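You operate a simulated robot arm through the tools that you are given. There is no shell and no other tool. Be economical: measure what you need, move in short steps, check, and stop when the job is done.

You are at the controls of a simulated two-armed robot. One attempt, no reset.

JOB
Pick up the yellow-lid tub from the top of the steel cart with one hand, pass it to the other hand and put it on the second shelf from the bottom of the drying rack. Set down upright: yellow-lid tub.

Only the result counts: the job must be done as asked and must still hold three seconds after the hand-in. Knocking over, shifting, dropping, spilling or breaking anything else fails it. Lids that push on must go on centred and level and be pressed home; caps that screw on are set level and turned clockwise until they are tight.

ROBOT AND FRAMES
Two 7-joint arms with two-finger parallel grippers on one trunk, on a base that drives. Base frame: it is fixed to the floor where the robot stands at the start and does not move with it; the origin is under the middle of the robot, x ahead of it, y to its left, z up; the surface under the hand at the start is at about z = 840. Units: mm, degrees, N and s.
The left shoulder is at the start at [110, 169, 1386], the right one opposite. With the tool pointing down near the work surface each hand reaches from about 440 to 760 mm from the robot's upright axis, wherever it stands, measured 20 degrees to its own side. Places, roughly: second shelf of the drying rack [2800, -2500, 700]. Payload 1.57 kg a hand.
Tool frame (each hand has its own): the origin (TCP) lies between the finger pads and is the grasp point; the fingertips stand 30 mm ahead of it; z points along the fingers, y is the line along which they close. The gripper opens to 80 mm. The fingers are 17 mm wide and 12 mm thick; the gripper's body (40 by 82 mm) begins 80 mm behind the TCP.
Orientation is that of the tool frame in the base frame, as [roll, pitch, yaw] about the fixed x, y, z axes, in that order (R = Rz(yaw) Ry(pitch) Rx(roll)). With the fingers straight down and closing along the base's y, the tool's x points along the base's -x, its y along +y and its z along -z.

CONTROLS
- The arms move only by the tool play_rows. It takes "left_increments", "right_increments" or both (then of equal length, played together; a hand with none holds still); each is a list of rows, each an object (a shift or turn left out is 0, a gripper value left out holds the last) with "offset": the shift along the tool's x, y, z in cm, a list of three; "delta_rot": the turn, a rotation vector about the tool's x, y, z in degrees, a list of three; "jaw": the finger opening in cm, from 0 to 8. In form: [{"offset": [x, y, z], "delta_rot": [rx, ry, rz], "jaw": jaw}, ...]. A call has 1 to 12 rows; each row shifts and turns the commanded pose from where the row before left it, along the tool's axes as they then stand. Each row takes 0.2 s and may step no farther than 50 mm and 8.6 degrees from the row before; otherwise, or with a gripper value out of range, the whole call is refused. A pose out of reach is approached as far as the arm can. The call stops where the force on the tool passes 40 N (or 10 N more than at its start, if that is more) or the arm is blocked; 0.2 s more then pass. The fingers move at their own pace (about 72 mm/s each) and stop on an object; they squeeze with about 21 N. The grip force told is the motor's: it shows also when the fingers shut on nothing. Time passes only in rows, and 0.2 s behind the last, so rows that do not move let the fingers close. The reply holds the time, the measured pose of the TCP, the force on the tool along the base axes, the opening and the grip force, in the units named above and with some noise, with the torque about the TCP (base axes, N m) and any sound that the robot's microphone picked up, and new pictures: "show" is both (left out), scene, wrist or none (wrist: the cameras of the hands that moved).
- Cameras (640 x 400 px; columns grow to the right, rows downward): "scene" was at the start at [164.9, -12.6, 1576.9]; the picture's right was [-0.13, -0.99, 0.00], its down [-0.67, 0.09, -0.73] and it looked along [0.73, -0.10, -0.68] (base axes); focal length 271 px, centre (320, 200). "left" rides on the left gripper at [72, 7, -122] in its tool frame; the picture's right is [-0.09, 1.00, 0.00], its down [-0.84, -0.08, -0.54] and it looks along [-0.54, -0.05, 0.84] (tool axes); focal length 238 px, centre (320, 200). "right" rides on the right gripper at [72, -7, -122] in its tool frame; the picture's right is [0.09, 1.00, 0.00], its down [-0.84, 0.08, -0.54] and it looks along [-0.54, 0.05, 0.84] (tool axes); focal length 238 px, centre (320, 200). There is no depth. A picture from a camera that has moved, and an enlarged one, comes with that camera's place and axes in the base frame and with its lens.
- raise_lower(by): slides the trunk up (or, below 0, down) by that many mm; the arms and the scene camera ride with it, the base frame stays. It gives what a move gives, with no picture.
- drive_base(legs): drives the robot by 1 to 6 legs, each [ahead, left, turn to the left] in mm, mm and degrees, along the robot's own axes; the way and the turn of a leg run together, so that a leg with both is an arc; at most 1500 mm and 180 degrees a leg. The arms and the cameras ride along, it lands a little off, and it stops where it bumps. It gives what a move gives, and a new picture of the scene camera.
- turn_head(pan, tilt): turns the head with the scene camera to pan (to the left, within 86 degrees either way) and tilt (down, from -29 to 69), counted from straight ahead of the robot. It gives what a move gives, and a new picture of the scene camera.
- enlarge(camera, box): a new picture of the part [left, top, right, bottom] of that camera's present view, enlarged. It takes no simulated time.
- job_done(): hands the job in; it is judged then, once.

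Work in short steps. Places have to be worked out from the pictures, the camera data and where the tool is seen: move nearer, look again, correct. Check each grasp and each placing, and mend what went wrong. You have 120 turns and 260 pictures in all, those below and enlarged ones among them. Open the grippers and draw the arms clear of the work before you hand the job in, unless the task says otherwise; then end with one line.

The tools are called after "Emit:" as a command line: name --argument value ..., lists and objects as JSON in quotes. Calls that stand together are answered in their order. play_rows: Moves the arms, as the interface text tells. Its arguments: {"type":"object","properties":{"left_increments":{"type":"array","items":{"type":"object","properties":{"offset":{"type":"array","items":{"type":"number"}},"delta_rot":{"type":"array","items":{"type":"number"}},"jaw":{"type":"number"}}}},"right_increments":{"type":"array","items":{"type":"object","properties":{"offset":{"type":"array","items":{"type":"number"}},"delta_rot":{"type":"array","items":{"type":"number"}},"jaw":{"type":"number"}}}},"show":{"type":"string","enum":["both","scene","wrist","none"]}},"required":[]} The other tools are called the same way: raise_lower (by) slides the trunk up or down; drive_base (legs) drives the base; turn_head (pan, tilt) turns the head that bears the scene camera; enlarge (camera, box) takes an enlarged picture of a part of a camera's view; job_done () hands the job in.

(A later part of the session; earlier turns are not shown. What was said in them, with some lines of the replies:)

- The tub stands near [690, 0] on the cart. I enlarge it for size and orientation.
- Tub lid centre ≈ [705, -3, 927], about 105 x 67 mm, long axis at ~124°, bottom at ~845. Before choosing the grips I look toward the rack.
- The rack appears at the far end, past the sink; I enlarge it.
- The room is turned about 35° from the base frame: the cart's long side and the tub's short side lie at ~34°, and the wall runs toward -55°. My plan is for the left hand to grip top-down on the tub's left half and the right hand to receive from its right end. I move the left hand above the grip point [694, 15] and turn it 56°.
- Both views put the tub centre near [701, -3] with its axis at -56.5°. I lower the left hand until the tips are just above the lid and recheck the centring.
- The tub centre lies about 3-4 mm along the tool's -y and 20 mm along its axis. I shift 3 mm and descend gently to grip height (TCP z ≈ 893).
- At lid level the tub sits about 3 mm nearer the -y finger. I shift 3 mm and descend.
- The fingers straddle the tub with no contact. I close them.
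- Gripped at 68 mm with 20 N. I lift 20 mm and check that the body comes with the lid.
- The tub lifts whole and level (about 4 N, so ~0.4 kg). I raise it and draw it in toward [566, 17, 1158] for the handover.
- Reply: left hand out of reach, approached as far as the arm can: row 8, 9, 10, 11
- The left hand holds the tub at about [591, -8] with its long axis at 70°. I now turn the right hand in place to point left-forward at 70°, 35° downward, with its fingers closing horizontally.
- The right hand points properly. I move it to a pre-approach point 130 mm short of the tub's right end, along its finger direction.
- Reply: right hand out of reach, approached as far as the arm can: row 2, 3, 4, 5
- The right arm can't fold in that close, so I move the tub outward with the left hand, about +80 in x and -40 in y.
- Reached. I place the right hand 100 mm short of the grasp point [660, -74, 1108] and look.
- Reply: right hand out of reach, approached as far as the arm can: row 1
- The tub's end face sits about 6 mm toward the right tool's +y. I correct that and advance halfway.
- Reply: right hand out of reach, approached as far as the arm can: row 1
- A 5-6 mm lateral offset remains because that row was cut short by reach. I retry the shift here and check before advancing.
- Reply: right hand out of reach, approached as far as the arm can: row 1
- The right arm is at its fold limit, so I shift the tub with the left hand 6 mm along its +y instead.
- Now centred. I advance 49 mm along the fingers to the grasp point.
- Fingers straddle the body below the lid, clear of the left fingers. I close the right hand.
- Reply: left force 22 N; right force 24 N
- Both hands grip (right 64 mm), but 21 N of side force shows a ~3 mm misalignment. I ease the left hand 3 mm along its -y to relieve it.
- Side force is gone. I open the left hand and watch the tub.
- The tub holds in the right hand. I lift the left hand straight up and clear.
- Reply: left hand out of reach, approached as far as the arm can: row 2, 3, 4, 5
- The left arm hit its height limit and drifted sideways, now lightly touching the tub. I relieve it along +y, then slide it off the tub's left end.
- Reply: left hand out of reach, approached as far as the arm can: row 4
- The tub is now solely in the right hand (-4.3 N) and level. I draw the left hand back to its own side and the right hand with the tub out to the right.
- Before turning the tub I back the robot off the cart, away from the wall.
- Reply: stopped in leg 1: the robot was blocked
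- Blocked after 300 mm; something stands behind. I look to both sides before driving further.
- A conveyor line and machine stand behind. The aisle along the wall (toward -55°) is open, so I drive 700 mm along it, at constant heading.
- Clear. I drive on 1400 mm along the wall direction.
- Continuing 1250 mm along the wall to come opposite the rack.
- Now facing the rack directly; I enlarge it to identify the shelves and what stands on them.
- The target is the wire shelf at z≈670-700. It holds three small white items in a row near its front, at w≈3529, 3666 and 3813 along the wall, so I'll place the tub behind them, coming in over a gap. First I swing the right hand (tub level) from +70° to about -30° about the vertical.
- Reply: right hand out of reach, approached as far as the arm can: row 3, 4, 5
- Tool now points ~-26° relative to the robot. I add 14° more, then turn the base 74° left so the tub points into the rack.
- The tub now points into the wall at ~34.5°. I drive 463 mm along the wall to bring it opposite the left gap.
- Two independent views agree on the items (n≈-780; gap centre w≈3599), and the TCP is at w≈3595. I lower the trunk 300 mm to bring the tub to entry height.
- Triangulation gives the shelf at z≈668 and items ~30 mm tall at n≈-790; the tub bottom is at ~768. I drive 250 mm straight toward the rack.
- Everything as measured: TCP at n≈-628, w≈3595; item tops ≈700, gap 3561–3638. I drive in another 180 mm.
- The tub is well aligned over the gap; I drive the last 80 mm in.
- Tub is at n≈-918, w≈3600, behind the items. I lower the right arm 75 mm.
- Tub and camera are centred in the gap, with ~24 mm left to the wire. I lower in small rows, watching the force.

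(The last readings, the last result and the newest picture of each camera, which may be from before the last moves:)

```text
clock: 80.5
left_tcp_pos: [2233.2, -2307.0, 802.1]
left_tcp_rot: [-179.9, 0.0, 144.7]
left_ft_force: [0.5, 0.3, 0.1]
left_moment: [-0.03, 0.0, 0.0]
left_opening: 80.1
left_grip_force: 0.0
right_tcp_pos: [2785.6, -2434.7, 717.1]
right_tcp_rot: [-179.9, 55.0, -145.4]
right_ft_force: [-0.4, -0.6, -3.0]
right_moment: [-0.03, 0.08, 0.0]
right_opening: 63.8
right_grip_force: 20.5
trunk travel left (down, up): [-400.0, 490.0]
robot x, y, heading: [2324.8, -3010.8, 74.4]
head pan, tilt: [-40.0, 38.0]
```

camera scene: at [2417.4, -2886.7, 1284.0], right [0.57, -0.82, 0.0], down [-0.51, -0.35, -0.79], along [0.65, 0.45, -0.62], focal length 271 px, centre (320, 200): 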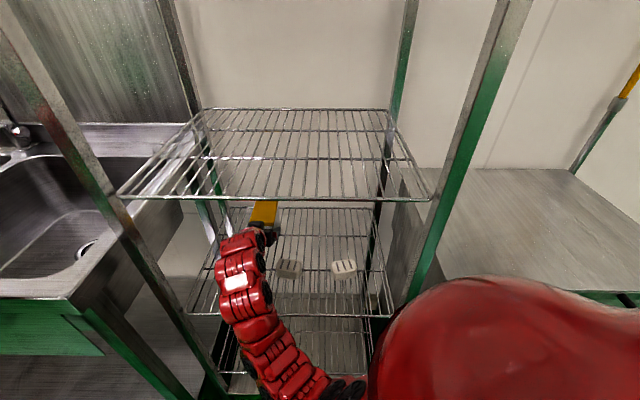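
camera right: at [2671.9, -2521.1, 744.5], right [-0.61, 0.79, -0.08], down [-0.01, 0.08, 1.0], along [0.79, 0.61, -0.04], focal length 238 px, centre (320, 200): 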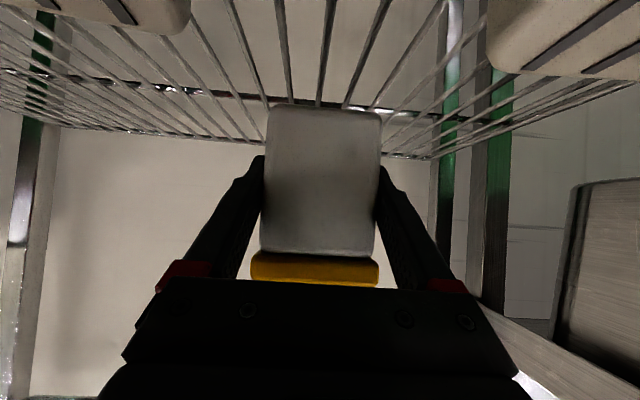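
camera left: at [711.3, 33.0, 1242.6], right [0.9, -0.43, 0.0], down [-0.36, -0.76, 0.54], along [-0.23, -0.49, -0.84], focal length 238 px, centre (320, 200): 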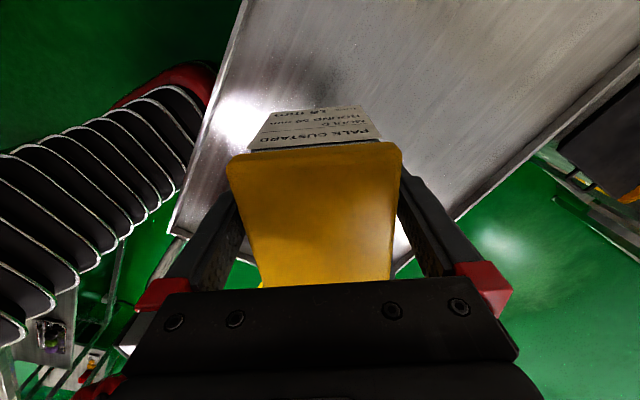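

Emit:
play_rows --right_increments '[{"offset": [0.25, 0, 0.172]}, {"offset": [0.16, 0, 0.115]}, {}]' --show "wrist"

```text
clock: 81.3
left_tcp_pos: [2233.9, -2307.5, 801.8]
left_tcp_rot: [180.0, 0.0, 144.7]
left_ft_force: [-0.2, -0.1, -0.3]
left_moment: [0.0, 0.0, -0.01]
left_opening: 79.9
left_grip_force: 0.1
right_tcp_pos: [2785.1, -2435.1, 710.7]
right_tcp_rot: [180.0, 55.1, -145.4]
right_ft_force: [-0.7, 0.0, -4.5]
right_moment: [-0.07, 0.12, 0.03]
right_opening: 64.2
right_grip_force: 20.9
trunk travel left (down, up): [-400.0, 490.0]
robot x, y, heading: [2322.2, -3011.1, 74.5]
head pan, tilt: [-40.0, 38.0]
camera right: at [2672.4, -2521.1, 722.7], right [-0.61, 0.79, -0.08], down [-0.01, 0.08, 1.0], along [0.79, 0.61, -0.04], focal length 238 px, centre (320, 200)
```

right: 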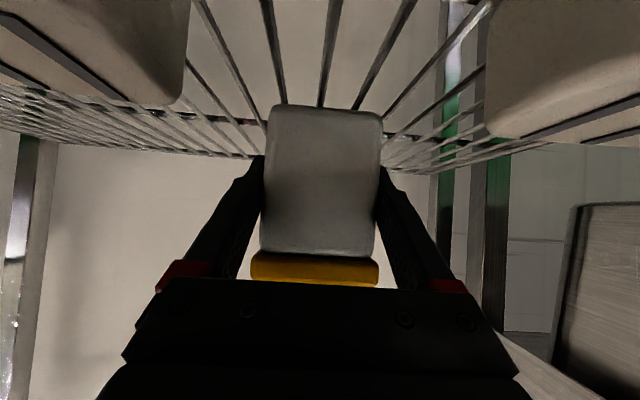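

No contact yet; from the wires' perspective ~10-15 mm remain. Continuing in 3 mm rows.

Emit:
play_rows --right_increments '[{"offset": [0.25, 0, 0.172]}, {"offset": [0.25, 0, 0.172]}, {"offset": [0.16, 0, 0.115]}, {}]' --show "wrist"

```text
clock: 82.3
left_tcp_pos: [2233.1, -2307.9, 802.6]
left_tcp_rot: [179.9, -0.1, 144.6]
left_ft_force: [0.5, -1.3, -0.2]
left_moment: [0.03, 0.02, 0.0]
left_opening: 80.0
left_grip_force: 0.0
right_tcp_pos: [2784.4, -2434.7, 704.4]
right_tcp_rot: [179.9, 55.2, -145.5]
right_ft_force: [-1.6, -1.6, 6.6]
right_moment: [0.22, -0.68, -0.16]
right_opening: 63.6
right_grip_force: 21.2
trunk travel left (down, up): [-400.0, 490.0]
robot x, y, heading: [2327.2, -3014.9, 74.5]
head pan, tilt: [-40.0, 38.0]
camera right: at [2671.9, -2522.0, 716.2], right [-0.61, 0.79, -0.08], down [-0.02, 0.08, 1.0], along [0.79, 0.61, -0.04], focal length 238 px, centre (320, 200)
```

right: 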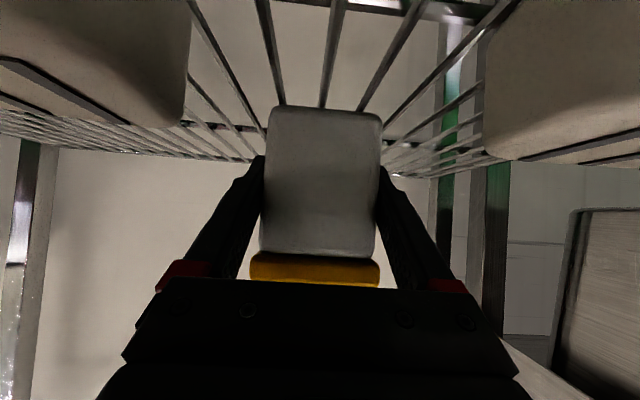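

Contact: the shelf bears the tub (fz went from -4.5 to +6.6 N). I open the right hand gently.

Emit:
play_rows --right_increments '[{"jaw": 6.6}, {"jaw": 7}, {"jaw": 7.6}, {"jaw": 8}, {}, {}]' --show "both"

Emit:
enlarge --camera "scene" --box '[200, 180, 340, 290]'

```text
clock: 83.7
left_tcp_pos: [2233.3, -2309.2, 802.3]
left_tcp_rot: [-180.0, -0.2, 144.7]
left_ft_force: [0.8, 0.0, 0.1]
left_moment: [-0.03, -0.02, 0.04]
left_opening: 79.8
left_grip_force: 0.1
right_tcp_pos: [2784.7, -2434.9, 704.5]
right_tcp_rot: [-180.0, 55.0, -145.3]
right_ft_force: [0.2, 0.5, -0.3]
right_moment: [0.0, -0.01, -0.01]
right_opening: 79.7
right_grip_force: 0.1
trunk travel left (down, up): [-400.0, 490.0]
robot x, y, heading: [2319.3, -3012.5, 74.4]
head pan, tilt: [-40.0, 38.0]
camera scene: at [2417.2, -2887.0, 1284.0], right [0.57, -0.82, 0.0], down [-0.51, -0.35, -0.79], along [0.65, 0.45, -0.62], focal length 271 px, centre (320, 200)
camera right: at [2672.3, -2521.6, 715.2], right [-0.61, 0.79, -0.08], down [-0.01, 0.08, 1.0], along [0.79, 0.61, -0.04], focal length 238 px, centre (320, 200)
```

scene: 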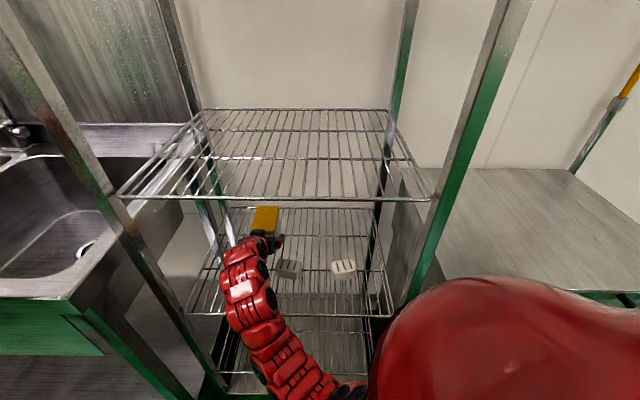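
right: 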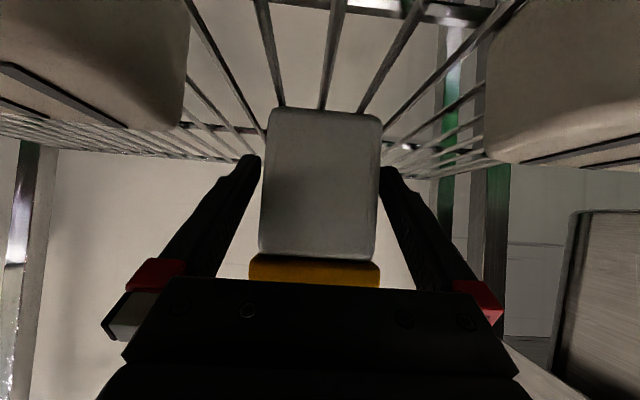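

```text
3.64 times, centred on (270, 235) of scene
camera zoom: at [2417.2, -2887.0, 1284.0], right [0.57, -0.82, 0.0], down [-0.51, -0.35, -0.79], along [0.65, 0.45, -0.62], focal length 985 px, centre (502, 73)
```

zoom: 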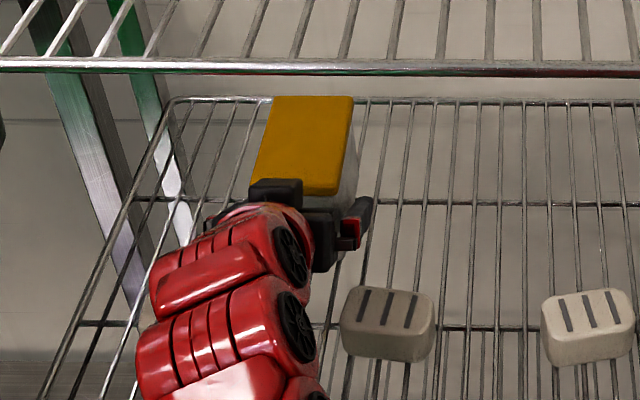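

The tub rests upright and free. I draw the hand back along its fingers, up and out.

Emit:
play_rows --right_increments '[{"offset": [0, 0, -1]}, {"offset": [0, 0, -2]}, {"offset": [0, 0, -3]}, {"offset": [0, 0, -3]}, {"offset": [0, 0, -3]}, {"offset": [0, 0, -2]}, {}]' --show "both"

```text
clock: 85.3
left_tcp_pos: [2234.0, -2307.5, 801.8]
left_tcp_rot: [179.9, -0.1, 144.7]
left_ft_force: [-0.6, 0.0, -1.3]
left_moment: [0.02, 0.01, 0.01]
left_opening: 79.9
left_grip_force: 0.2
right_tcp_pos: [2690.7, -2499.5, 784.4]
right_tcp_rot: [180.0, 55.0, -145.3]
right_ft_force: [-0.3, 0.6, 1.0]
right_moment: [0.04, -0.01, 0.02]
right_opening: 80.0
right_grip_force: 0.0
trunk travel left (down, up): [-400.0, 490.0]
robot x, y, heading: [2327.0, -3010.1, 74.8]
head pan, tilt: [-40.0, 38.0]
camera scene: at [2417.2, -2886.9, 1284.0], right [0.57, -0.82, 0.0], down [-0.51, -0.35, -0.79], along [0.65, 0.45, -0.62], focal length 271 px, centre (320, 200)
camera right: at [2578.3, -2586.6, 794.9], right [-0.61, 0.79, -0.08], down [-0.01, 0.08, 1.0], along [0.79, 0.61, -0.04], focal length 238 px, centre (320, 200)
```

scene: 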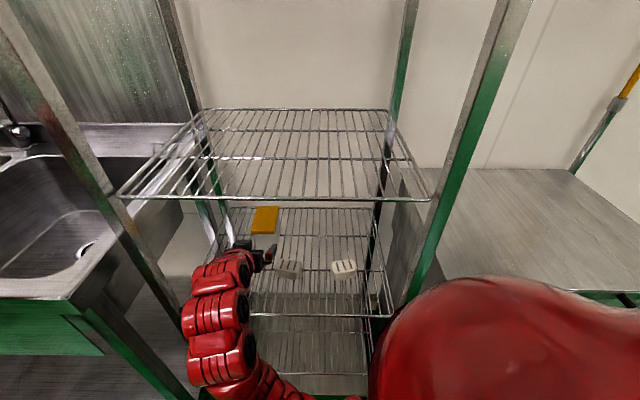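
right: 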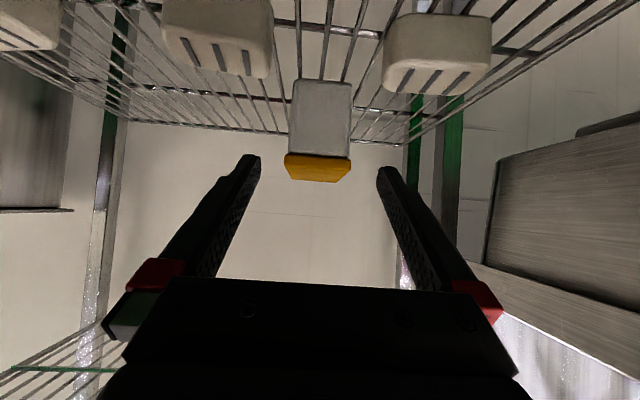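

The tub stands upright behind the items, which are undisturbed. I back the base 350 mm out from the rack, along the reverse of the way in.

Emit:
drive_base --legs '[[-268, 224, 0]]'

Emit:
enlarge --camera "scene" --box '[200, 100, 400, 260]'

Emit:
enlarge --camera "right" --box '[200, 60, 440, 220]'

```text
clock: 87.5
left_tcp_pos: [1943.2, -2506.7, 801.2]
left_tcp_rot: [179.9, 0.0, 144.7]
left_ft_force: [0.1, -0.7, -0.1]
left_moment: [-0.02, -0.01, -0.02]
left_opening: 80.1
left_grip_force: 0.0
right_tcp_pos: [2401.1, -2698.2, 783.4]
right_tcp_rot: [180.0, 55.1, -145.4]
right_ft_force: [-0.4, -0.2, 0.3]
right_moment: [0.01, 0.0, -0.02]
right_opening: 80.0
right_grip_force: 0.1
trunk travel left (down, up): [-400.0, 490.0]
robot x, y, heading: [2036.8, -3214.2, 74.6]
head pan, tilt: [-40.0, 38.0]
camera scene: at [2128.4, -3085.3, 1284.1], right [0.57, -0.82, 0.0], down [-0.51, -0.35, -0.79], along [0.65, 0.45, -0.62], focal length 271 px, centre (320, 200)
```

scene: 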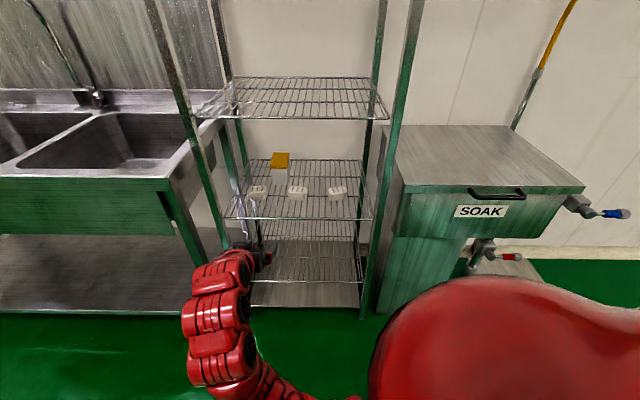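

```text
2.50 times, centred on (300, 180) of scene
camera zoom: at [2128.4, -3085.3, 1284.1], right [0.57, -0.82, 0.0], down [-0.51, -0.35, -0.79], along [0.65, 0.45, -0.62], focal length 677 px, centre (370, 250)
```

zoom: 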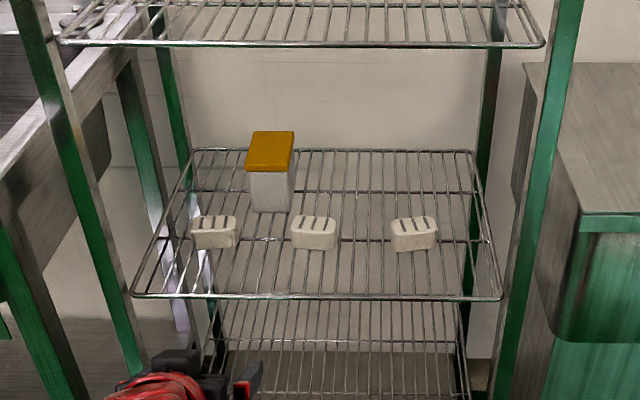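

```text
2.50 times, centred on (320, 140) of right
camera zoom: at [2289.4, -2784.4, 795.0], right [-0.61, 0.79, -0.08], down [-0.02, 0.08, 1.0], along [0.79, 0.61, -0.04], focal length 596 px, centre (320, 350)
```

zoom: 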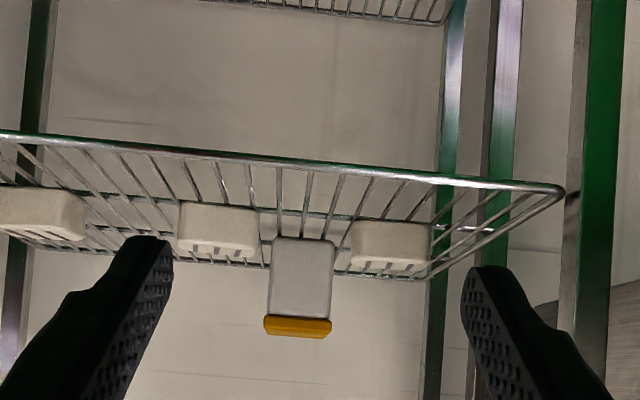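

The tub is upright on the shelf at about 665 mm, which matches the given second shelf. The three items are untouched, and both grippers are open and clear. I hand in.

Emit:
job_done

```text
The job is handed in.
```

The left hand picked up the yellow-lid tub and passed it to the right, which set it upright on the drying rack's second shelf. The three items already there weren't disturbed; the base bumped something once while backing off the cart, and I couldn't see what it was.
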